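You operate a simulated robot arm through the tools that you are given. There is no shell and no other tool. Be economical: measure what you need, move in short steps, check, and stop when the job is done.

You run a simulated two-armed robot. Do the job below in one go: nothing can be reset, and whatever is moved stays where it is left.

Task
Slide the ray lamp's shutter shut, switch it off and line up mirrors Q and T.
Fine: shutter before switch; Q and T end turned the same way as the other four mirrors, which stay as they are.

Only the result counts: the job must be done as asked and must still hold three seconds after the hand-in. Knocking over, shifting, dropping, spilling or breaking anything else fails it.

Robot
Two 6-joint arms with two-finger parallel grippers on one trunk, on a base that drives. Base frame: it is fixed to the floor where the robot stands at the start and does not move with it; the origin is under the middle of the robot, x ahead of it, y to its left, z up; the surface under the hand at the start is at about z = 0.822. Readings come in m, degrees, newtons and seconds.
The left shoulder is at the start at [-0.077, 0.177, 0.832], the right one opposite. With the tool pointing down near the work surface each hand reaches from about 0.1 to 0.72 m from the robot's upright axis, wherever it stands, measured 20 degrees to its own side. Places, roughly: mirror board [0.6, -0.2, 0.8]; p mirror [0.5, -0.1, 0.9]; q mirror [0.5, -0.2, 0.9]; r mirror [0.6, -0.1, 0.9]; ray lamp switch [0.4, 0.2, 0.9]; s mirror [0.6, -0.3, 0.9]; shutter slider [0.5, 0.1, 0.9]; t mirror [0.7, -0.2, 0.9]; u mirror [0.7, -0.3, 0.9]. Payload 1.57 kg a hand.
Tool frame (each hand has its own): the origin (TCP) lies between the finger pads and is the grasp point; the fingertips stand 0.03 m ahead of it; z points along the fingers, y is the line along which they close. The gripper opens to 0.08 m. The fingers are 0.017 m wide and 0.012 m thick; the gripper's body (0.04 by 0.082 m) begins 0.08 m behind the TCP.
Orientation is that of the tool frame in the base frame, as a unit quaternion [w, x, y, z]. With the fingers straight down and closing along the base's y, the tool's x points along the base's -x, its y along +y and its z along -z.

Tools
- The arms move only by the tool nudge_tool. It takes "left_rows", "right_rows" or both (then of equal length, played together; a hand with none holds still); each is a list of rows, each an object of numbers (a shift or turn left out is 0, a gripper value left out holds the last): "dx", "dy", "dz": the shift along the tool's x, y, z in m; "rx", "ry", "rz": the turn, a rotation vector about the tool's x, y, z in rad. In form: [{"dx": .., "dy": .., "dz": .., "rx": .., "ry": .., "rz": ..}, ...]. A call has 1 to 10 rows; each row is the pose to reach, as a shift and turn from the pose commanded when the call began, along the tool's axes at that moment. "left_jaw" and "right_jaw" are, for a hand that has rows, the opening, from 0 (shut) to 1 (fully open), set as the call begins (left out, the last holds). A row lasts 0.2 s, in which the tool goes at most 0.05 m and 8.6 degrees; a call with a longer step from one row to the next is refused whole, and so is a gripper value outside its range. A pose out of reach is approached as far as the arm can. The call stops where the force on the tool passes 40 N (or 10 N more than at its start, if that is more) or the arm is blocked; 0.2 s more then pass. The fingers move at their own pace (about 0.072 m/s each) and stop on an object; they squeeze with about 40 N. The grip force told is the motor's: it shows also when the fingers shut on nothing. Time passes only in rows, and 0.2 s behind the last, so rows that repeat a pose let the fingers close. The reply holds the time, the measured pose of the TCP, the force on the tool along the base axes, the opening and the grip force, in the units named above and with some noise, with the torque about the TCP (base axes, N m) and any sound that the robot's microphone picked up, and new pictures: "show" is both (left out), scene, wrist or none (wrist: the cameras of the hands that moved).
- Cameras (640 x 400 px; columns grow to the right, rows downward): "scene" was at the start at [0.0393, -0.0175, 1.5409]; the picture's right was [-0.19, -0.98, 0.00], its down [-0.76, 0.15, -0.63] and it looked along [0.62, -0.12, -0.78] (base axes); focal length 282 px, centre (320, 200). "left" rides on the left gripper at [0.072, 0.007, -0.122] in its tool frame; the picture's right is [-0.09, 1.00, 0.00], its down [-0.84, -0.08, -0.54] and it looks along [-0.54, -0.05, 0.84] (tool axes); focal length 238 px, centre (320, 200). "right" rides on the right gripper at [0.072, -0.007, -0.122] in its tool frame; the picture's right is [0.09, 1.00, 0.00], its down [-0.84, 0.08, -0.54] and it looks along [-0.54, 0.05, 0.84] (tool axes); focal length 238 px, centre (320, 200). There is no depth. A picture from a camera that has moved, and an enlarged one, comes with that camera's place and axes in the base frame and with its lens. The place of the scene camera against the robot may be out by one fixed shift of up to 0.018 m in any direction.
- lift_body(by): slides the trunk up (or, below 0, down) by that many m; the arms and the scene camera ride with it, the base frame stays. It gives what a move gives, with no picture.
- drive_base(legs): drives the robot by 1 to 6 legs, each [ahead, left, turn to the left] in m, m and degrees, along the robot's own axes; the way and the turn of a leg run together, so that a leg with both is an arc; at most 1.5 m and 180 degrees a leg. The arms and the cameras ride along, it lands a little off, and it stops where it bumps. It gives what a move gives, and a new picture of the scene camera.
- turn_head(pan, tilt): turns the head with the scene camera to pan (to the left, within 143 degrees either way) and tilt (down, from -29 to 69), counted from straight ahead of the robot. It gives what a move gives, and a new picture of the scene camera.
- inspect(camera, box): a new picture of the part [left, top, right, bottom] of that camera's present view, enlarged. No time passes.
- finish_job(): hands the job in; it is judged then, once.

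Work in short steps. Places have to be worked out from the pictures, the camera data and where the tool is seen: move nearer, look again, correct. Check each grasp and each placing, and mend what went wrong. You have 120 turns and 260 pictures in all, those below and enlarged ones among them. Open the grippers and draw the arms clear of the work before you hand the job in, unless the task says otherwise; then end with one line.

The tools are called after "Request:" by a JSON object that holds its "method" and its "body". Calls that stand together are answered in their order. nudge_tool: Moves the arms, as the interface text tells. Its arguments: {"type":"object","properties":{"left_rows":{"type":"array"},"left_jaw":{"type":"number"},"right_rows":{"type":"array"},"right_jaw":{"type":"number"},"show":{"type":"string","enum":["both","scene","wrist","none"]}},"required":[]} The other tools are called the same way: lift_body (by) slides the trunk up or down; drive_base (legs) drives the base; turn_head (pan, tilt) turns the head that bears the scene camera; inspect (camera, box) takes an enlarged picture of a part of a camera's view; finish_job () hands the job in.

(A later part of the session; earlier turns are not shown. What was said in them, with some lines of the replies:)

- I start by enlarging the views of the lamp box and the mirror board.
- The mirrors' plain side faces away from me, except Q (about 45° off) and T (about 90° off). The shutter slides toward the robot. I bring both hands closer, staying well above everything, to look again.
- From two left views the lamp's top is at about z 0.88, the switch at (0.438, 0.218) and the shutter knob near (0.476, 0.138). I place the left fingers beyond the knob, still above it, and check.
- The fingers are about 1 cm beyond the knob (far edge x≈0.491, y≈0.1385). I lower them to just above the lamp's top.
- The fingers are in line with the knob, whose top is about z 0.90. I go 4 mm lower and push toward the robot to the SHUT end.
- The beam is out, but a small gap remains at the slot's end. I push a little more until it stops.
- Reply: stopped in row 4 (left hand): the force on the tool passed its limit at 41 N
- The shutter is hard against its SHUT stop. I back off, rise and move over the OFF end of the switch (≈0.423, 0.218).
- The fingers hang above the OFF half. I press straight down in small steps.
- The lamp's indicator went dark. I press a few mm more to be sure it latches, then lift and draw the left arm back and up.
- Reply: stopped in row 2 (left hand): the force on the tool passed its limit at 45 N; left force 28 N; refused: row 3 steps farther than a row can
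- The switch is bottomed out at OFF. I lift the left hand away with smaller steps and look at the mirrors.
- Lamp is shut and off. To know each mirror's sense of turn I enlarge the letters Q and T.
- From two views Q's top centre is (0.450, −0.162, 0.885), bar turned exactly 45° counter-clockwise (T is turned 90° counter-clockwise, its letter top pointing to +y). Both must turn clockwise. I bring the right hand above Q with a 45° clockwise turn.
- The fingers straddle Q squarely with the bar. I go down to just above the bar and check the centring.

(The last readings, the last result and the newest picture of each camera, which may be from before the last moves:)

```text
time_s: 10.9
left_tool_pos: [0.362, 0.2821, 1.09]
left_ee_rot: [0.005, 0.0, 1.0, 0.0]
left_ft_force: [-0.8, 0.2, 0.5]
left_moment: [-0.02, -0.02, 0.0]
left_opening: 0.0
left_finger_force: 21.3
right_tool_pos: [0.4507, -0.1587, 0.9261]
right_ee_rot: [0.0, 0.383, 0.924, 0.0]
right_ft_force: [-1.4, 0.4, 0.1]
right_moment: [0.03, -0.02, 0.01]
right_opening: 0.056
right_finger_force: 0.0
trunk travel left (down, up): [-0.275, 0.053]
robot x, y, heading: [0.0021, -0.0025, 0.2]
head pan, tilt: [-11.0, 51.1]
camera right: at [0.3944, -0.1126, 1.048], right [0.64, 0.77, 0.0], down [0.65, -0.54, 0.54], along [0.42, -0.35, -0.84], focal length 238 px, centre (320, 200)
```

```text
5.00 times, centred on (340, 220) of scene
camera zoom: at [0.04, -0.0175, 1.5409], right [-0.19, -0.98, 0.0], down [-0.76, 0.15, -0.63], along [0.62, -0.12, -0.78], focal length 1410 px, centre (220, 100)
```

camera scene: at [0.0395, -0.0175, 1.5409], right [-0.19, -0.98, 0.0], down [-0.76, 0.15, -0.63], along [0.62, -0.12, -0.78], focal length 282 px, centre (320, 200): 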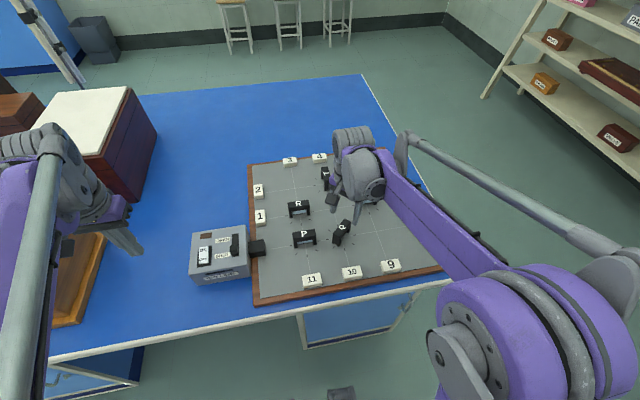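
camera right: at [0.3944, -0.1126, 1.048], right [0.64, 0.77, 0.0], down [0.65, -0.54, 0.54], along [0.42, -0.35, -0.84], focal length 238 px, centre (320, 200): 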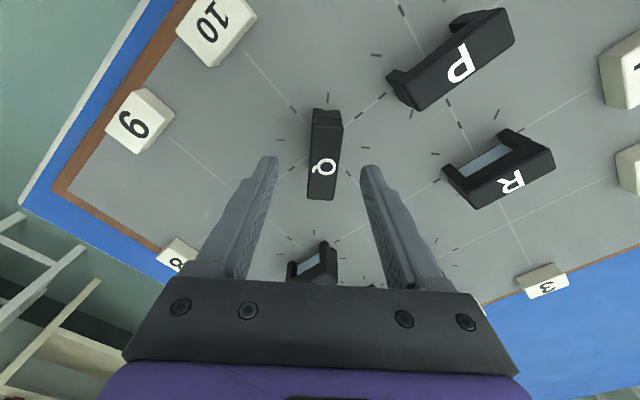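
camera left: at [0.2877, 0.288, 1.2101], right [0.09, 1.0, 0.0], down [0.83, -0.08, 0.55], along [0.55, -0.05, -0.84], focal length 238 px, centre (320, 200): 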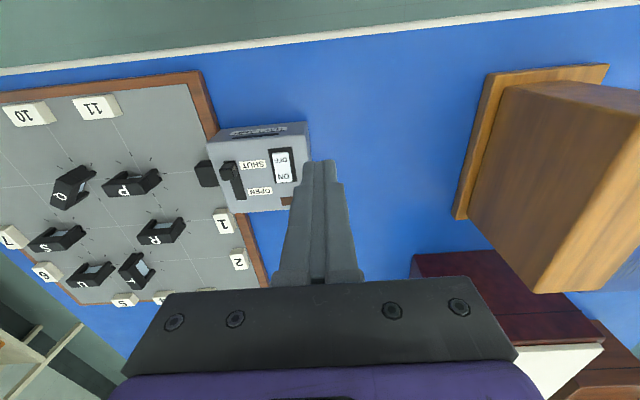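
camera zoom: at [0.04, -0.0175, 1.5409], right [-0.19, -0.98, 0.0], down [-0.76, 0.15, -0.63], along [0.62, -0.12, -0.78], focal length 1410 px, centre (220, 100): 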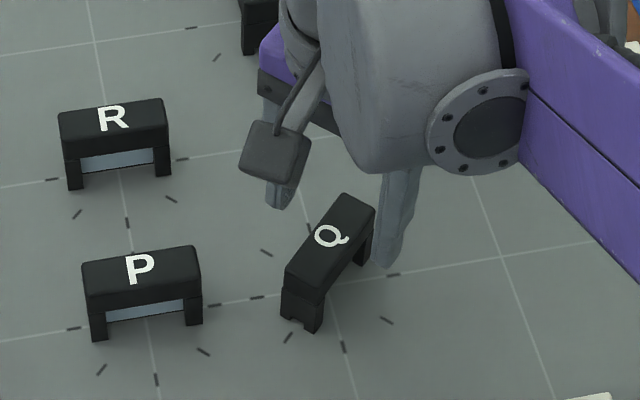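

Relative to the fingers, Q's centre is about 3 mm ahead and 3 mm to the side. I correct and lower until the pads flank the top bar.

Request:
{"method": "nudge_tool", "body": {"right_rows": [{"dx": -0.003, "dy": 0.0025, "dz": 0.0}, {"dx": -0.003, "dy": 0.0025, "dz": 0.015}, {"dx": -0.003, "dy": 0.0025, "dz": 0.029}], "show": "wrist"}}

Request:
{"method": "inspect", "body": {"camera": "scene", "box": [290, 180, 390, 260]}}

Request:
{"method": "inspect", "body": {"camera": "right", "box": [220, 80, 420, 220]}}

```text
time_s: 11.7
left_tool_pos: [0.3603, 0.2811, 1.0889]
left_ee_rot: [0.006, 0.0, 1.0, 0.002]
left_ft_force: [-0.1, 0.1, -0.9]
left_moment: [0.01, -0.02, 0.02]
left_opening: 0.0
left_finger_force: 21.1
right_tool_pos: [0.4554, -0.159, 0.8961]
right_ee_rot: [0.0, 0.383, 0.924, -0.001]
right_ft_force: [0.1, -0.1, -0.1]
right_moment: [-0.03, 0.04, 0.01]
right_opening: 0.0558
right_finger_force: 0.1
trunk travel left (down, up): [-0.275, 0.053]
robot x, y, heading: [0.0001, 0.0002, 0.1]
head pan, tilt: [-11.0, 51.1]
camera right: at [0.3986, -0.1126, 1.0175], right [0.64, 0.77, 0.0], down [0.65, -0.54, 0.54], along [0.42, -0.35, -0.84], focal length 238 px, centre (320, 200)
```

right: 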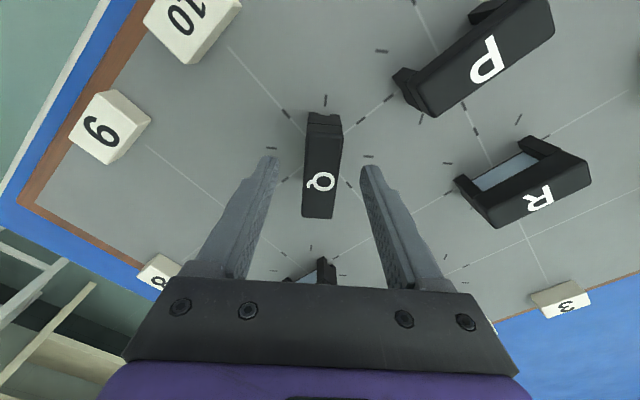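

```text
5.00 times, centred on (340, 220) of scene
camera zoom: at [0.0402, -0.0175, 1.5409], right [-0.19, -0.98, 0.0], down [-0.76, 0.15, -0.63], along [0.62, -0.12, -0.78], focal length 1410 px, centre (220, 100)
```

zoom: 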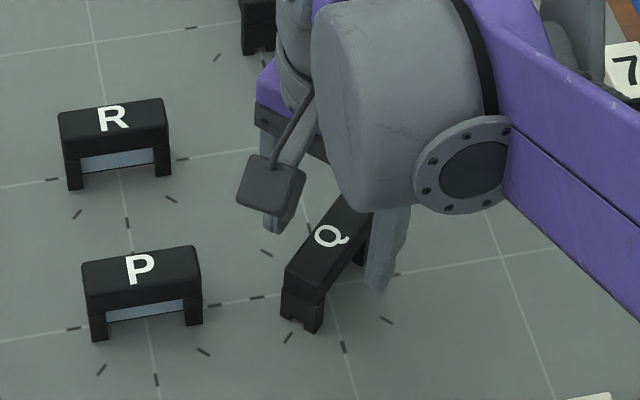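

```text
2.86 times, centred on (320, 150) of right
camera zoom: at [0.3986, -0.1126, 1.0175], right [0.64, 0.77, 0.0], down [0.65, -0.54, 0.54], along [0.42, -0.35, -0.84], focal length 681 px, centre (320, 343)
```

zoom: 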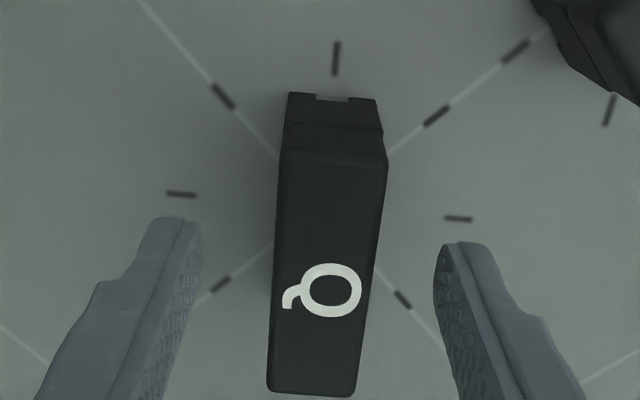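

Now centred within 1 mm. I close on the bar.

Request:
{"method": "nudge_tool", "body": {"right_rows": [{"dz": 0.0}, {"dz": 0.0}, {"dz": 0.0}], "right_jaw": 0, "show": "wrist"}}

```text
time_s: 12.5
left_tool_pos: [0.3603, 0.283, 1.0881]
left_ee_rot: [0.004, 0.0, 1.0, 0.0]
left_ft_force: [-1.5, 1.5, 0.3]
left_moment: [0.01, 0.0, 0.01]
left_opening: 0.0
left_finger_force: 21.6
right_tool_pos: [0.4555, -0.1587, 0.8959]
right_ee_rot: [0.0, 0.383, 0.924, 0.001]
right_ft_force: [3.2, 3.0, -0.9]
right_moment: [0.1, -0.16, 0.04]
right_opening: 0.0237
right_finger_force: 36.1
trunk travel left (down, up): [-0.275, 0.053]
robot x, y, heading: [0.0018, 0.0002, -0.1]
head pan, tilt: [-11.0, 51.1]
camera right: at [0.399, -0.112, 1.0175], right [0.64, 0.77, 0.0], down [0.65, -0.54, 0.54], along [0.42, -0.35, -0.84], focal length 238 px, centre (320, 200)
```

right: 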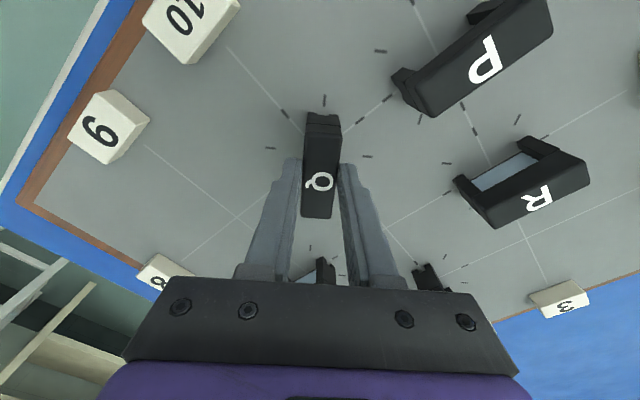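

Held firmly (opening 0.0237) with small side force. I turn clockwise by 45° in small steps.

Request:
{"method": "nudge_tool", "body": {"right_rows": [{"rz": 0.1}, {"rz": 0.2}, {"rz": 0.3}, {"rz": 0.4}], "show": "wrist"}}

```text
time_s: 13.5
left_tool_pos: [0.3643, 0.2833, 1.0886]
left_ee_rot: [0.004, 0.001, 1.0, 0.0]
left_ft_force: [-0.4, -0.1, 0.2]
left_moment: [-0.02, -0.03, -0.02]
left_opening: 0.0001
left_finger_force: 21.2
right_tool_pos: [0.4577, -0.1566, 0.896]
right_ee_rot: [0.001, 0.559, 0.829, 0.001]
right_ft_force: [18.3, 17.2, 1.1]
right_moment: [0.57, -0.47, 0.11]
right_opening: 0.0239
right_finger_force: 36.1
trunk travel left (down, up): [-0.275, 0.053]
robot x, y, heading: [-0.0014, 0.0009, -0.1]
head pan, tilt: [-11.0, 51.1]
camera right: at [0.423, -0.093, 1.0175], right [0.89, 0.46, 0.0], down [0.39, -0.75, 0.54], along [0.25, -0.48, -0.84], focal length 238 px, centre (320, 200)
```

right: 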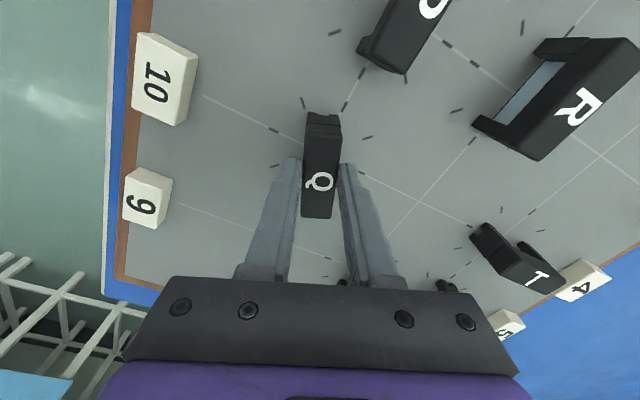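

The mirror turns with the hand (23° so far), but the pivot pushes the tool toward +x+y. I shift the hand by about 3 mm that way to relieve it.

Request:
{"method": "nudge_tool", "body": {"right_rows": [{"dy": 0.002, "dx": 0.001}, {"dy": 0.0035, "dx": 0.0015}, {"dy": 0.0035, "dx": 0.0015}], "show": "none"}}

```text
time_s: 14.3
left_tool_pos: [0.3617, 0.2822, 1.0888]
left_ee_rot: [0.005, 0.0, 1.0, -0.001]
left_ft_force: [-0.3, -0.8, 1.5]
left_moment: [-0.01, 0.0, -0.01]
left_opening: 0.0
left_finger_force: 21.1
right_tool_pos: [0.457, -0.1572, 0.8954]
right_ee_rot: [-0.001, 0.56, 0.829, -0.002]
right_ft_force: [2.3, 8.1, 1.2]
right_moment: [0.37, 0.17, 0.01]
right_opening: 0.0237
right_finger_force: 35.9
trunk travel left (down, up): [-0.275, 0.053]
robot x, y, heading: [0.0025, 0.0043, -0.1]
head pan, tilt: [-11.0, 51.1]
```

Force is relieved. I finish the turn, 0.385 rad more.

Request:
{"method": "nudge_tool", "body": {"right_rows": [{"rz": 0.1}, {"rz": 0.2}, {"rz": 0.3}, {"rz": 0.385}, {"rz": 0.385}], "show": "wrist"}}

Request:
{"method": "inspect", "body": {"camera": "scene", "box": [290, 180, 390, 260]}}

```text
time_s: 15.5
left_tool_pos: [0.3618, 0.2828, 1.0885]
left_ee_rot: [0.004, 0.0, 1.0, 0.0]
left_ft_force: [0.3, 0.9, -0.1]
left_moment: [0.04, -0.02, 0.02]
left_opening: 0.0
left_finger_force: 21.0
right_tool_pos: [0.4592, -0.1572, 0.8954]
right_ee_rot: [0.0, 0.706, 0.708, 0.0]
right_ft_force: [6.0, 6.9, -15.4]
right_moment: [-0.35, -0.33, 0.06]
right_opening: 0.0236
right_finger_force: 35.6
trunk travel left (down, up): [-0.275, 0.053]
robot x, y, heading: [-0.0004, -0.0006, -0.2]
head pan, tilt: [-11.0, 51.1]
camera right: at [0.4517, -0.0847, 1.0175], right [1.0, 0.09, 0.0], down [0.08, -0.84, 0.54], along [0.05, -0.54, -0.84], focal length 238 px, centre (320, 200)
```

right: 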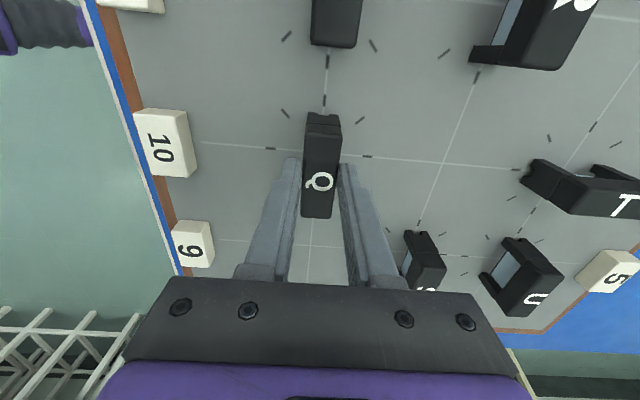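

```text
5.00 times, centred on (340, 220) of scene
camera zoom: at [0.042, -0.0168, 1.5408], right [-0.19, -0.98, 0.0], down [-0.76, 0.15, -0.63], along [0.62, -0.12, -0.78], focal length 1410 px, centre (220, 100)
```

zoom: 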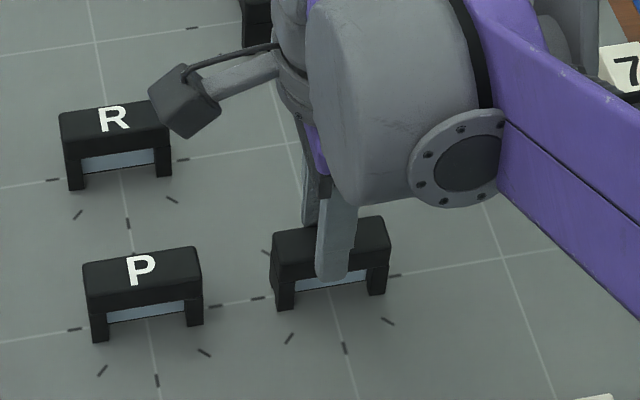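

Q now looks parallel with P. I release and lift straight up for a check.

Request:
{"method": "nudge_tool", "body": {"right_rows": [{"dz": 0}, {"dz": 0}, {"dz": -0.04}, {"dz": -0.08}, {"dz": -0.12}], "right_jaw": 0.7, "show": "wrist"}}

Request:
{"method": "inspect", "body": {"camera": "right", "box": [220, 20, 460, 210]}}

Request:
{"method": "inspect", "body": {"camera": "scene", "box": [290, 180, 390, 260]}}

```text
time_s: 16.7
left_tool_pos: [0.3614, 0.2827, 1.0893]
left_ee_rot: [0.005, 0.0, 1.0, 0.001]
left_ft_force: [0.4, -0.2, -0.3]
left_moment: [0.02, 0.01, 0.0]
left_opening: 0.0
left_finger_force: 20.8
right_tool_pos: [0.4569, -0.1556, 1.0154]
right_ee_rot: [0.001, 0.707, 0.707, 0.0]
right_ft_force: [0.3, -0.1, 0.3]
right_moment: [-0.01, 0.02, 0.01]
right_opening: 0.0558
right_finger_force: 0.0
trunk travel left (down, up): [-0.275, 0.053]
robot x, y, heading: [0.0001, 0.0004, 0.2]
head pan, tilt: [-11.0, 51.1]
camera right: at [0.4494, -0.0839, 1.1373], right [1.0, 0.09, 0.0], down [0.08, -0.84, 0.54], along [0.05, -0.54, -0.84], focal length 238 px, centre (320, 200)
```

right: 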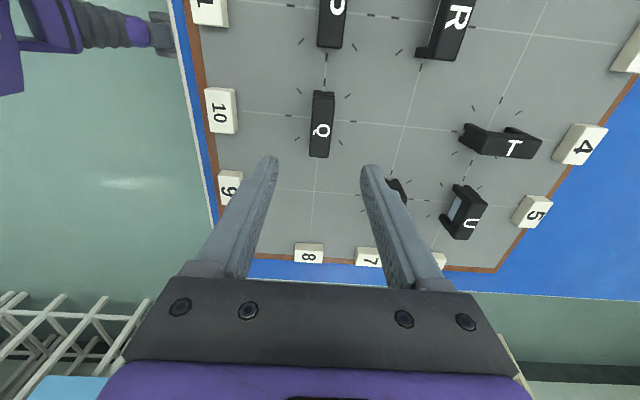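

```text
2.11 times, centred on (340, 115) of right
camera zoom: at [0.4494, -0.0839, 1.1373], right [1.0, 0.09, 0.0], down [0.08, -0.84, 0.54], along [0.05, -0.54, -0.84], focal length 502 px, centre (278, 379)
```

zoom: 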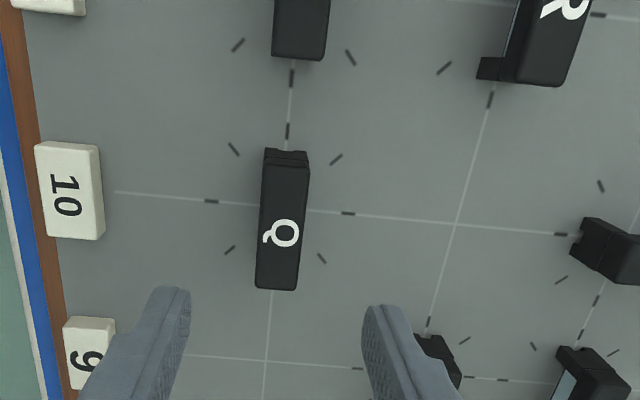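

```text
5.00 times, centred on (340, 220) of scene
camera zoom: at [0.0395, -0.0173, 1.5409], right [-0.19, -0.98, 0.0], down [-0.76, 0.15, -0.63], along [0.62, -0.12, -0.78], focal length 1410 px, centre (220, 100)
```

zoom: 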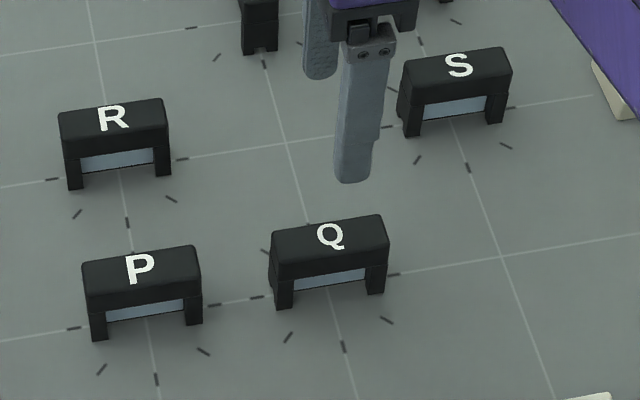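

Q is parallel with P, R and S. Now T, at about (0.667, −0.158) with its bar along x: I carry the hand over there, turning it back by 90°.

Request:
{"method": "nudge_tool", "body": {"right_rows": [{"dy": 0.015, "rz": -0.145}, {"dy": 0.035, "rz": -0.29}, {"dy": 0.055, "rz": -0.435}, {"dy": 0.075, "rz": -0.58}, {"dy": 0.095, "rz": -0.725}, {"dy": 0.115, "rz": -0.87}, {"dy": 0.135, "rz": -1.015}, {"dy": 0.155, "rz": -1.16}, {"dy": 0.175, "rz": -1.305}, {"dy": 0.195, "dx": -0.002, "rz": -1.45}], "show": "wrist"}}

```text
time_s: 18.9
left_tool_pos: [0.3614, 0.2813, 1.0889]
left_ee_rot: [0.004, -0.001, 1.0, 0.001]
left_ft_force: [0.4, -0.7, -0.2]
left_moment: [-0.02, 0.0, 0.0]
left_opening: 0.0
left_finger_force: 21.3
right_tool_pos: [0.653, -0.1592, 1.0146]
right_ee_rot: [-0.001, 0.058, 0.998, 0.0]
right_ft_force: [-0.3, -0.8, -1.1]
right_moment: [0.03, 0.01, 0.0]
right_opening: 0.0559
right_finger_force: 0.1
trunk travel left (down, up): [-0.275, 0.053]
robot x, y, heading: [0.0003, -0.0017, 0.1]
head pan, tilt: [-11.0, 51.1]
camera right: at [0.5807, -0.1575, 1.1368], right [0.03, 1.0, 0.0], down [0.84, -0.02, 0.54], along [0.54, -0.01, -0.84], focal length 238 px, centre (320, 200)
```

right: 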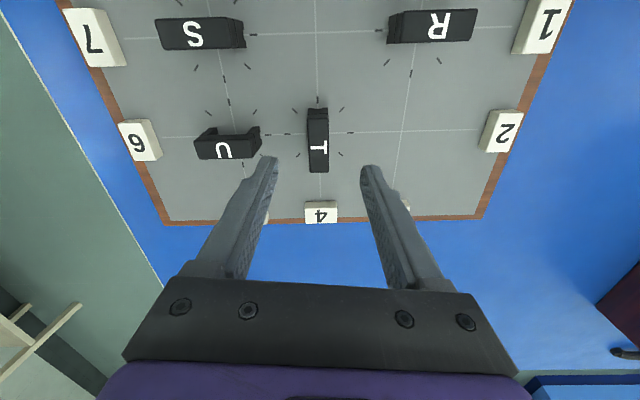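

T's centre looks to be about (0.668, −0.160). I finish squaring the hand and go lower for a closer look.

Request:
{"method": "nudge_tool", "body": {"right_rows": [{"dx": -0.015, "dy": 0.0012, "dz": 0.01, "rz": -0.119}, {"dx": -0.015, "dy": 0.0012, "dz": 0.05, "rz": -0.119}, {"dx": -0.015, "dy": 0.0012, "dz": 0.085, "rz": -0.119}], "show": "wrist"}}

Request:
{"method": "inspect", "body": {"camera": "right", "box": [220, 80, 420, 220]}}

Request:
{"method": "inspect", "body": {"camera": "scene", "box": [290, 140, 390, 220]}}

```text
time_s: 19.7
left_tool_pos: [0.3611, 0.2828, 1.0895]
left_ee_rot: [0.005, -0.001, 1.0, 0.001]
left_ft_force: [-0.1, -0.7, 0.5]
left_moment: [-0.04, -0.03, 0.03]
left_opening: 0.0003
left_finger_force: 21.4
right_tool_pos: [0.6682, -0.161, 0.93]
right_ee_rot: [0.0, 0.0, 1.0, 0.0]
right_ft_force: [-0.9, 0.6, -0.3]
right_moment: [0.0, 0.03, -0.01]
right_opening: 0.0562
right_finger_force: 0.0
right hand out of reach, approached as far as the arm can: row 1
trunk travel left (down, up): [-0.275, 0.053]
robot x, y, heading: [-0.0015, -0.0012, 0.2]
head pan, tilt: [-11.0, 51.1]
camera right: at [0.595, -0.1682, 1.0522], right [-0.09, 1.0, 0.0], down [0.84, 0.08, 0.54], along [0.54, 0.05, -0.84], focal length 238 px, centre (320, 200)
```

right: 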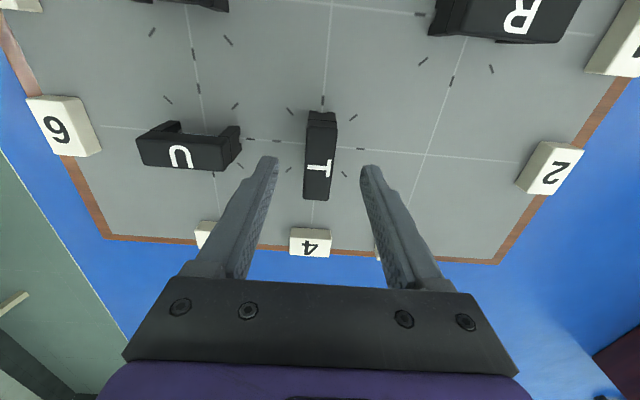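

```text
2.86 times, centred on (320, 150) of right
camera zoom: at [0.595, -0.1682, 1.0522], right [-0.09, 1.0, 0.0], down [0.84, 0.08, 0.54], along [0.54, 0.05, -0.84], focal length 681 px, centre (320, 343)
```

zoom: 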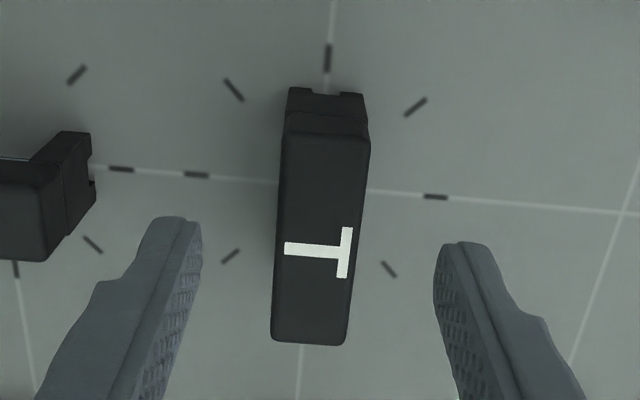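

```text
5.00 times, centred on (340, 180) of scene
camera zoom: at [0.0392, -0.0175, 1.5409], right [-0.19, -0.98, 0.0], down [-0.76, 0.15, -0.63], along [0.62, -0.12, -0.78], focal length 1410 px, centre (220, 300)
```

zoom: 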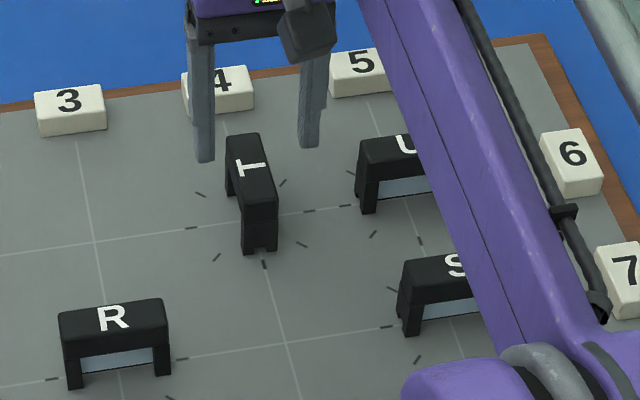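

T is centred between the fingers within about 1 mm; its centre is roughly 5 mm farther ahead than the tool. I correct and lower onto the bar.

Request:
{"method": "nudge_tool", "body": {"right_rows": [{"dx": -0.005, "dy": 0.0005, "dz": 0.005}, {"dx": -0.005, "dy": 0.0005, "dz": 0.02}, {"dx": -0.005, "dy": 0.0005, "dz": 0.036}], "show": "wrist"}}

Request:
{"method": "inspect", "body": {"camera": "right", "box": [220, 80, 420, 220]}}

Request:
{"method": "inspect", "body": {"camera": "scene", "box": [290, 140, 390, 220]}}

```text
time_s: 20.5
left_tool_pos: [0.3602, 0.2813, 1.0894]
left_ee_rot: [0.004, 0.0, 1.0, 0.001]
left_ft_force: [0.1, -0.1, -0.9]
left_moment: [-0.02, 0.01, -0.01]
left_opening: 0.0001
left_finger_force: 21.2
right_tool_pos: [0.6726, -0.1594, 0.895]
right_ee_rot: [0.0, 0.001, 1.0, 0.0]
right_ft_force: [0.6, 0.0, -0.1]
right_moment: [0.03, -0.01, 0.01]
right_opening: 0.0559
right_finger_force: 0.1
trunk travel left (down, up): [-0.275, 0.053]
robot x, y, heading: [0.0009, 0.0033, -0.0]
head pan, tilt: [-11.0, 51.1]
camera right: at [0.5994, -0.1656, 1.0167], right [-0.09, 1.0, 0.0], down [0.84, 0.08, 0.54], along [0.54, 0.05, -0.84], focal length 238 px, centre (320, 200)
```

right: 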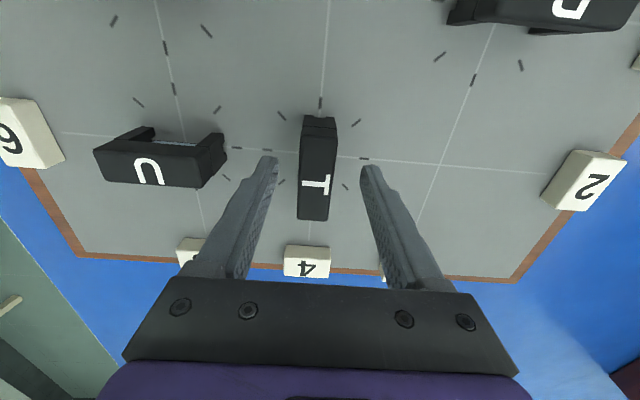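

```text
2.86 times, centred on (320, 150) of right
camera zoom: at [0.5994, -0.1656, 1.0167], right [-0.09, 1.0, 0.0], down [0.84, 0.08, 0.54], along [0.54, 0.05, -0.84], focal length 681 px, centre (320, 343)
```

zoom: 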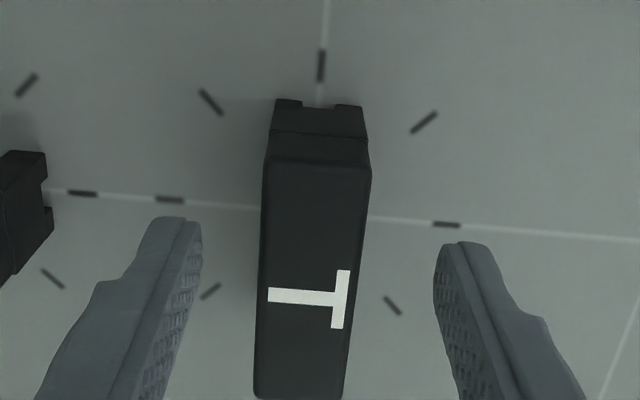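

```text
5.00 times, centred on (340, 180) of scene
camera zoom: at [0.0404, -0.0175, 1.5409], right [-0.19, -0.98, 0.0], down [-0.76, 0.15, -0.63], along [0.62, -0.12, -0.78], focal length 1410 px, centre (220, 300)
```

zoom: 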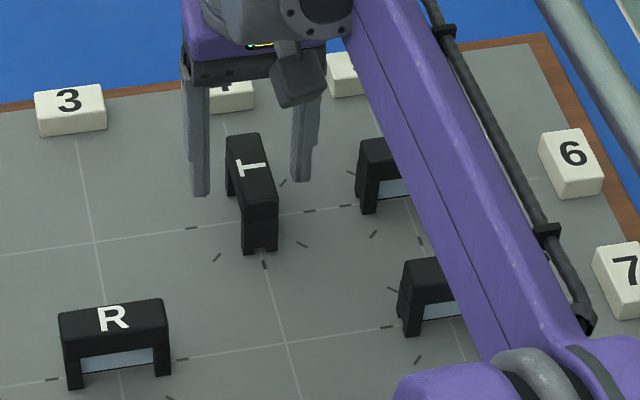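

The bar sits about 2.5 mm toward −y of the jaw centre; I correct and then close.

Request:
{"method": "nudge_tool", "body": {"right_rows": [{"dx": -0.002, "dy": -0.002}, {"dx": -0.002, "dy": -0.002}], "show": "none"}}

Request:
{"method": "nudge_tool", "body": {"right_rows": [{"dz": 0.0}, {"dz": 0.0}, {"dz": 0.0}], "right_jaw": 0, "show": "wrist"}}

```text
time_s: 21.1
left_tool_pos: [0.3599, 0.2824, 1.0892]
left_ee_rot: [0.005, 0.0, 1.0, 0.001]
left_ft_force: [-0.2, 0.2, 0.4]
left_moment: [0.01, -0.02, -0.01]
left_opening: 0.0001
left_finger_force: 20.8
right_tool_pos: [0.6747, -0.1607, 0.895]
right_ee_rot: [0.001, 0.0, 1.0, 0.0]
right_ft_force: [0.1, 0.1, 0.8]
right_moment: [-0.06, 0.01, 0.0]
right_opening: 0.0557
right_finger_force: 0.1
trunk travel left (down, up): [-0.275, 0.053]
robot x, y, heading: [0.0026, 0.0007, 0.4]
head pan, tilt: [-11.0, 51.1]
```

```text
time_s: 21.9
left_tool_pos: [0.36, 0.2813, 1.089]
left_ee_rot: [0.005, -0.001, 1.0, 0.001]
left_ft_force: [0.2, 0.1, 0.2]
left_moment: [-0.01, -0.02, 0.01]
left_opening: 0.0
left_finger_force: 21.4
right_tool_pos: [0.6745, -0.1623, 0.8946]
right_ee_rot: [0.001, 0.001, 1.0, 0.0]
right_ft_force: [-1.2, -2.0, -0.7]
right_moment: [-0.03, 0.09, 0.01]
right_opening: 0.0237
right_finger_force: 35.6
trunk travel left (down, up): [-0.275, 0.053]
robot x, y, heading: [0.0022, -0.0017, 0.0]
head pan, tilt: [-11.0, 51.1]
camera right: at [0.6015, -0.1681, 1.017], right [-0.09, 1.0, 0.0], down [0.84, 0.08, 0.54], along [0.54, 0.05, -0.84], focal length 238 px, centre (320, 200)
```

right: 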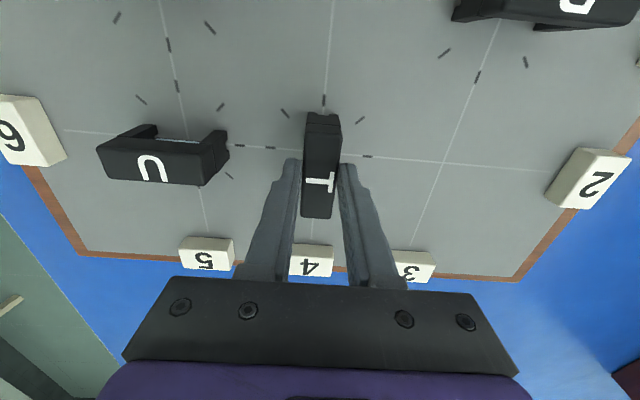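

Gripped cleanly with little side force. I turn it clockwise in steps, watching the force.

Request:
{"method": "nudge_tool", "body": {"right_rows": [{"rz": 0.1}, {"rz": 0.2}, {"rz": 0.3}, {"rz": 0.4}], "show": "none"}}

```text
time_s: 22.9
left_tool_pos: [0.3609, 0.2821, 1.0889]
left_ee_rot: [0.006, 0.0, 1.0, 0.0]
left_ft_force: [0.2, -0.6, -0.7]
left_moment: [0.0, -0.01, -0.02]
left_opening: 0.0
left_finger_force: 21.0
right_tool_pos: [0.6743, -0.1595, 0.8948]
right_ee_rot: [0.001, 0.2, 0.98, 0.0]
right_ft_force: [-2.1, 3.0, -3.8]
right_moment: [-0.08, -0.14, 0.01]
right_opening: 0.0238
right_finger_force: 35.7
trunk travel left (down, up): [-0.275, 0.053]
robot x, y, heading: [0.0011, 0.0025, -0.1]
head pan, tilt: [-11.0, 51.1]
```

Force is very low, so I continue.

Request:
{"method": "nudge_tool", "body": {"right_rows": [{"rz": 0.12}, {"rz": 0.24}, {"rz": 0.36}, {"rz": 0.48}, {"rz": 0.6}], "show": "wrist"}}

```text
time_s: 24.1
left_tool_pos: [0.3614, 0.283, 1.0887]
left_ee_rot: [0.005, 0.0, 1.0, 0.0]
left_ft_force: [0.5, 0.2, 0.1]
left_moment: [0.02, -0.01, -0.01]
left_opening: 0.0
left_finger_force: 21.4
right_tool_pos: [0.6772, -0.1578, 0.8956]
right_ee_rot: [0.0, 0.481, 0.877, 0.0]
right_ft_force: [13.7, 18.0, 9.3]
right_moment: [1.21, 0.07, 0.12]
right_opening: 0.0239
right_finger_force: 36.0
trunk travel left (down, up): [-0.275, 0.053]
robot x, y, heading: [-0.0018, 0.0022, -0.3]
head pan, tilt: [-11.0, 51.1]
camera right: at [0.631, -0.1007, 1.017], right [0.79, 0.61, 0.0], down [0.52, -0.66, 0.54], along [0.33, -0.43, -0.84], focal length 238 px, centre (320, 200)
```

right: 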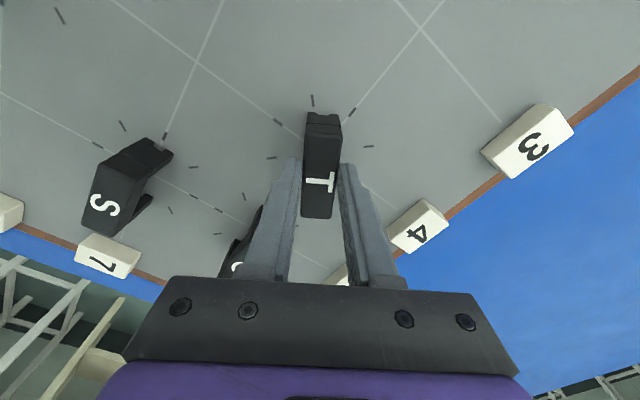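

Force has grown toward +x+y (23 N); I shift about 3–4 mm that way, as with Q, before finishing.

Request:
{"method": "nudge_tool", "body": {"right_rows": [{"dy": 0.002, "dx": 0.0006}, {"dy": 0.0037, "dx": 0.0012}, {"dy": 0.0037, "dx": 0.0012}], "show": "none"}}

Request:
{"method": "nudge_tool", "body": {"right_rows": [{"rz": 0.1}, {"rz": 0.2}, {"rz": 0.3}], "show": "none"}}

```text
time_s: 24.9
left_tool_pos: [0.3591, 0.2832, 1.0881]
left_ee_rot: [0.005, 0.0, 1.0, 0.0]
left_ft_force: [-0.3, 0.6, -0.6]
left_moment: [0.01, -0.01, 0.03]
left_opening: 0.0002
left_finger_force: 21.1
right_tool_pos: [0.6758, -0.1593, 0.8947]
right_ee_rot: [0.0, 0.481, 0.877, 0.0]
right_ft_force: [-5.7, 15.6, -1.6]
right_moment: [0.08, 0.09, 0.0]
right_opening: 0.0238
right_finger_force: 36.0
trunk travel left (down, up): [-0.275, 0.053]
robot x, y, heading: [0.0033, 0.0016, -0.2]
head pan, tilt: [-11.0, 51.1]
```

```text
time_s: 25.7
left_tool_pos: [0.3613, 0.2833, 1.0894]
left_ee_rot: [0.004, 0.0, 1.0, 0.0]
left_ft_force: [-0.2, 0.0, -0.3]
left_moment: [-0.01, -0.02, -0.01]
left_opening: 0.0
left_finger_force: 21.3
right_tool_pos: [0.6776, -0.1566, 0.8949]
right_ee_rot: [0.002, 0.606, 0.795, 0.0]
right_ft_force: [6.8, 15.0, 4.4]
right_moment: [1.03, 0.17, 0.09]
right_opening: 0.0236
right_finger_force: 35.5
trunk travel left (down, up): [-0.275, 0.053]
robot x, y, heading: [-0.0004, -0.0042, -0.1]
head pan, tilt: [-11.0, 51.1]
```

I ease the hand a little further in +y and finish the turn.

Request:
{"method": "nudge_tool", "body": {"right_rows": [{"dy": 0.0018, "dx": 0.0026}, {"dy": 0.0018, "dx": 0.0026, "rz": 0.1}, {"dy": 0.0018, "dx": 0.0026, "rz": 0.2}, {"dy": 0.0018, "dx": 0.0026, "rz": 0.269}, {"dy": 0.0018, "dx": 0.0026, "rz": 0.269}], "show": "wrist"}}

Request:
{"method": "inspect", "body": {"camera": "scene", "box": [270, 150, 390, 250]}}

```text
time_s: 26.9
left_tool_pos: [0.3607, 0.2813, 1.0893]
left_ee_rot: [0.004, 0.0, 1.0, 0.0]
left_ft_force: [0.4, -0.4, -0.2]
left_moment: [-0.01, 0.01, -0.03]
left_opening: 0.0
left_finger_force: 21.9
right_tool_pos: [0.6784, -0.1576, 0.8946]
right_ee_rot: [0.001, 0.708, 0.706, -0.001]
right_ft_force: [12.0, 0.3, 7.0]
right_moment: [-0.82, -0.29, 0.13]
right_opening: 0.0238
right_finger_force: 36.0
trunk travel left (down, up): [-0.275, 0.053]
robot x, y, heading: [-0.001, -0.0012, 0.0]
head pan, tilt: [-11.0, 51.1]
camera right: at [0.6715, -0.0847, 1.0168], right [1.0, 0.09, 0.0], down [0.08, -0.84, 0.54], along [0.05, -0.54, -0.84], focal length 238 px, centre (320, 200)
```

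right: 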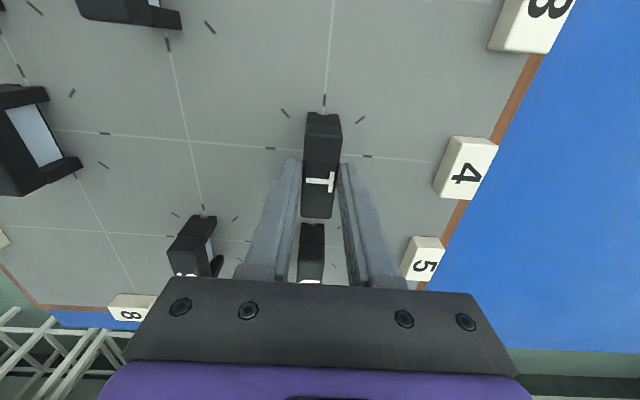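

```text
4.00 times, centred on (330, 200) of scene
camera zoom: at [0.0407, -0.0172, 1.541], right [-0.19, -0.98, 0.0], down [-0.76, 0.15, -0.63], along [0.62, -0.12, -0.78], focal length 1128 px, centre (280, 200)
```

zoom: 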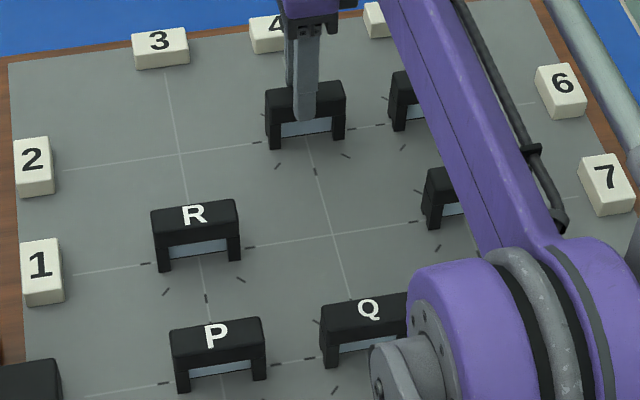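

T is parallel with the others. I relieve the small x force, release and lift straight up.

Request:
{"method": "nudge_tool", "body": {"right_rows": [{"dy": 0.002}, {"dy": 0.002}], "show": "none"}}

Request:
{"method": "nudge_tool", "body": {"right_rows": [{"dz": 0}, {"dz": 0}, {"dz": -0.04}, {"dz": -0.08}, {"dz": -0.115}], "right_jaw": 0.7, "show": "none"}}

Request:
{"method": "nudge_tool", "body": {"right_rows": [{"dy": -0.045}, {"dy": -0.09, "dz": -0.01}, {"dy": -0.135, "dz": -0.03}, {"dy": -0.18, "dz": -0.05}, {"dy": -0.225, "dz": -0.07}, {"dy": -0.265, "dx": -0.02, "dz": -0.09}, {"dy": -0.3, "dx": -0.045, "dz": -0.1}, {"dy": -0.34, "dx": -0.07, "dz": -0.1}, {"dy": -0.37, "dx": -0.1, "dz": -0.1}], "show": "both"}}

Request:
{"method": "inspect", "body": {"camera": "scene", "box": [240, 140, 450, 300]}}

```text
time_s: 27.5
left_tool_pos: [0.3606, 0.2802, 1.0898]
left_ee_rot: [0.006, 0.0, 1.0, 0.001]
left_ft_force: [0.6, -0.1, -0.5]
left_moment: [0.02, -0.02, 0.01]
left_opening: 0.0
left_finger_force: 21.4
right_tool_pos: [0.6797, -0.1568, 0.8954]
right_ee_rot: [0.0, 0.707, 0.707, -0.001]
right_ft_force: [-6.6, -3.2, -2.3]
right_moment: [-1.24, 0.19, 0.01]
right_opening: 0.024
right_finger_force: 36.6
trunk travel left (down, up): [-0.275, 0.053]
robot x, y, heading: [0.0005, 0.0022, 0.0]
head pan, tilt: [-11.0, 51.1]
```

```text
time_s: 28.7
left_tool_pos: [0.36, 0.2828, 1.0897]
left_ee_rot: [0.005, 0.001, 1.0, 0.001]
left_ft_force: [-0.3, 0.7, 0.4]
left_moment: [0.04, -0.03, -0.02]
left_opening: 0.0
left_finger_force: 21.2
right_tool_pos: [0.6587, -0.1551, 1.0012]
right_ee_rot: [0.0, 0.707, 0.707, 0.0]
right_ft_force: [0.2, 0.4, 0.0]
right_moment: [0.02, -0.01, -0.01]
right_opening: 0.0561
right_finger_force: 0.1
right hand out of reach, approached as far as the arm can: row 4, 5
trunk travel left (down, up): [-0.275, 0.053]
robot x, y, heading: [0.0018, -0.003, 0.2]
head pan, tilt: [-11.0, 51.1]
```

```text
time_s: 30.7
left_tool_pos: [0.3608, 0.282, 1.0888]
left_ee_rot: [0.005, 0.0, 1.0, 0.002]
left_ft_force: [0.6, 0.5, 0.3]
left_moment: [0.0, 0.06, -0.01]
left_opening: 0.0
left_finger_force: 21.2
right_tool_pos: [0.2849, -0.2557, 1.0999]
right_ee_rot: [0.0, 0.706, 0.708, 0.0]
right_ft_force: [-0.6, 0.1, -0.1]
right_moment: [0.01, -0.03, -0.01]
right_opening: 0.056
right_finger_force: 0.0
trunk travel left (down, up): [-0.275, 0.053]
robot x, y, heading: [0.0006, -0.0009, -0.1]
head pan, tilt: [-11.0, 51.1]
camera scene: at [0.0393, -0.0177, 1.5409], right [-0.19, -0.98, 0.0], down [-0.76, 0.15, -0.63], along [0.62, -0.12, -0.78], focal length 282 px, centre (320, 200)
camera right: at [0.2781, -0.1829, 1.2228], right [1.0, 0.09, 0.0], down [0.08, -0.84, 0.54], along [0.05, -0.54, -0.84], focal length 238 px, centre (320, 200)
```

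scene: 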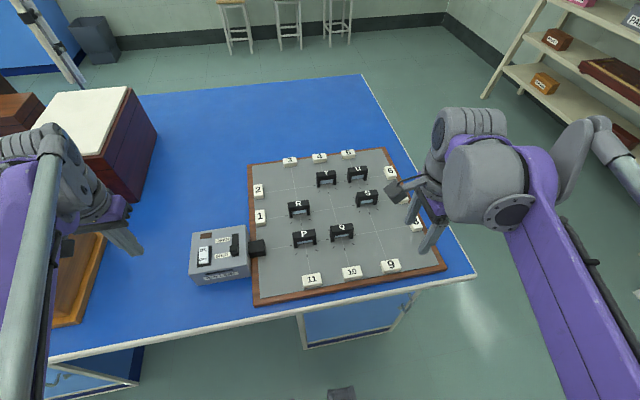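
right: 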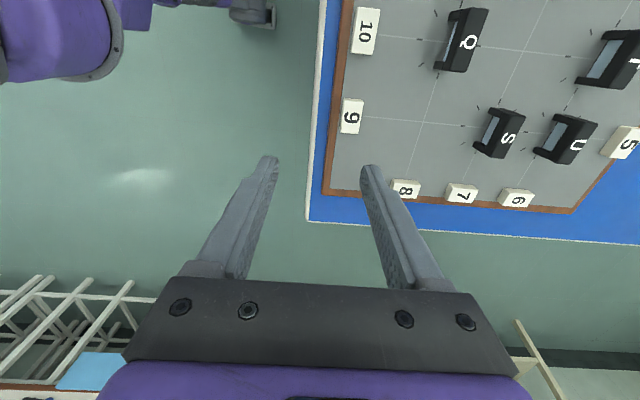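

```text
2.50 times, centred on (345, 220) of scene
camera zoom: at [0.0393, -0.0177, 1.5409], right [-0.19, -0.98, 0.0], down [-0.76, 0.15, -0.63], along [0.62, -0.12, -0.78], focal length 705 px, centre (258, 150)
```

zoom: 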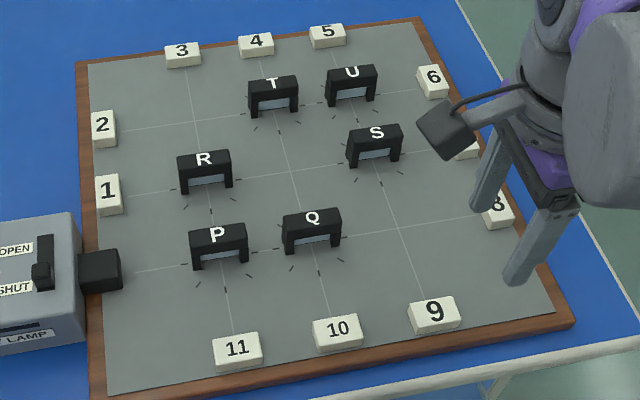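

All six look aligned. I check the angles finely in enlarged pairs, and the lamp once more.

Request:
{"method": "inspect", "body": {"camera": "scene", "box": [312, 160, 376, 200]}}

Request:
{"method": "inspect", "body": {"camera": "scene", "box": [286, 210, 366, 260]}}

Request:
{"method": "inspect", "body": {"camera": "scene", "box": [180, 215, 280, 290]}}

```text
10.00 times, centred on (344, 180) of scene
camera zoom: at [0.0393, -0.0177, 1.5409], right [-0.19, -0.98, 0.0], down [-0.76, 0.15, -0.63], along [0.62, -0.12, -0.78], focal length 2821 px, centre (80, 400)
```

zoom: 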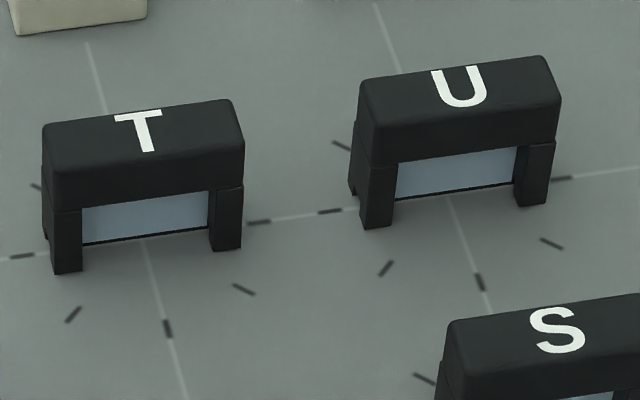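

```text
8.00 times, centred on (326, 235) of scene
camera zoom: at [0.0393, -0.0177, 1.5409], right [-0.19, -0.98, 0.0], down [-0.76, 0.15, -0.63], along [0.62, -0.12, -0.78], focal length 2257 px, centre (272, -80)
```

zoom: 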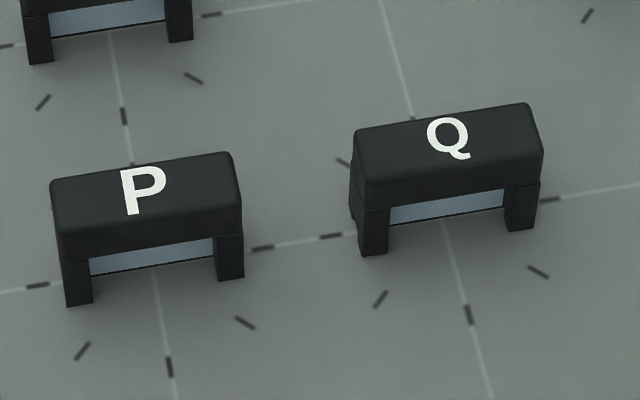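

```text
5.33 times, centred on (230, 252) of scene
camera zoom: at [0.0393, -0.0177, 1.5409], right [-0.19, -0.98, 0.0], down [-0.76, 0.15, -0.63], along [0.62, -0.12, -0.78], focal length 1504 px, centre (800, -80)
```

zoom: 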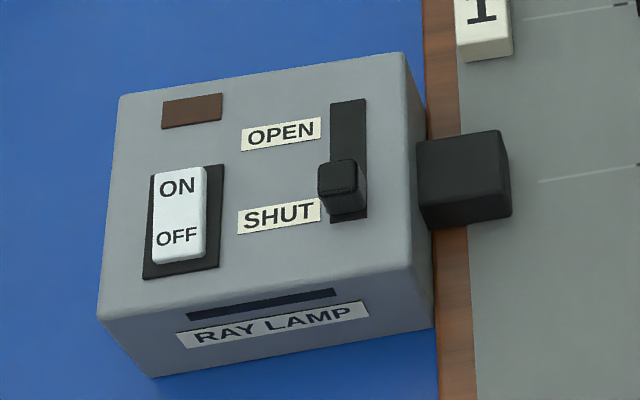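

Q and T match P, R, S and U to within about a degree. Lamp reads SHUT and OFF. I open both grippers where they hang clear of the work.

Request:
{"method": "nudge_tool", "body": {"left_rows": [{"dz": -0.02}, {"dz": -0.04}, {"dz": -0.04}], "right_rows": [{"dz": 0}, {"dz": 0}, {"dz": 0}], "left_jaw": 1, "right_jaw": 1, "show": "scene"}}

```text
time_s: 31.5
left_tool_pos: [0.3588, 0.28, 1.1277]
left_ee_rot: [0.006, 0.0, 1.0, 0.001]
left_ft_force: [-1.3, 0.0, -0.2]
left_moment: [-0.02, -0.02, 0.01]
left_opening: 0.0797
left_finger_force: 0.0
right_tool_pos: [0.2875, -0.2537, 1.1006]
right_ee_rot: [0.001, 0.708, 0.707, 0.0]
right_ft_force: [0.1, 0.4, -0.2]
right_moment: [0.02, 0.02, 0.0]
right_opening: 0.0801
right_finger_force: 0.0
trunk travel left (down, up): [-0.275, 0.053]
robot x, y, heading: [0.0016, 0.0003, 0.1]
head pan, tilt: [-11.0, 51.1]
camera scene: at [0.04, -0.0174, 1.5409], right [-0.19, -0.98, 0.0], down [-0.76, 0.15, -0.63], along [0.62, -0.12, -0.78], focal length 282 px, centre (320, 200)
```

scene: 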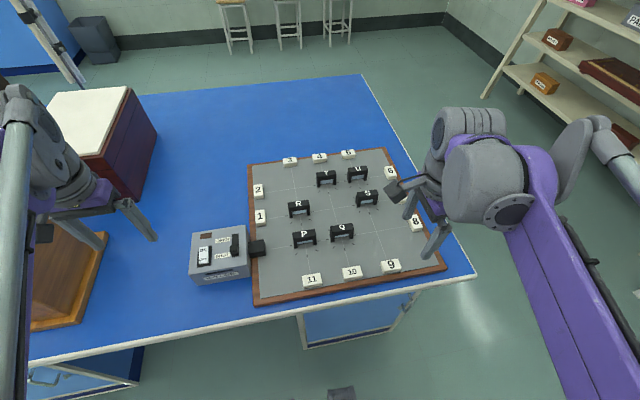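

Everything is in place, the grippers are open and the arms are clear, so I hand the job in.

Request:
{"method": "finish_job", "body": {}}

```text
The job is handed in.
```

I slid the ray lamp's shutter to SHUT, then pressed the switch to OFF, and turned mirrors Q and T to within about 1° of the other four, which I left untouched.
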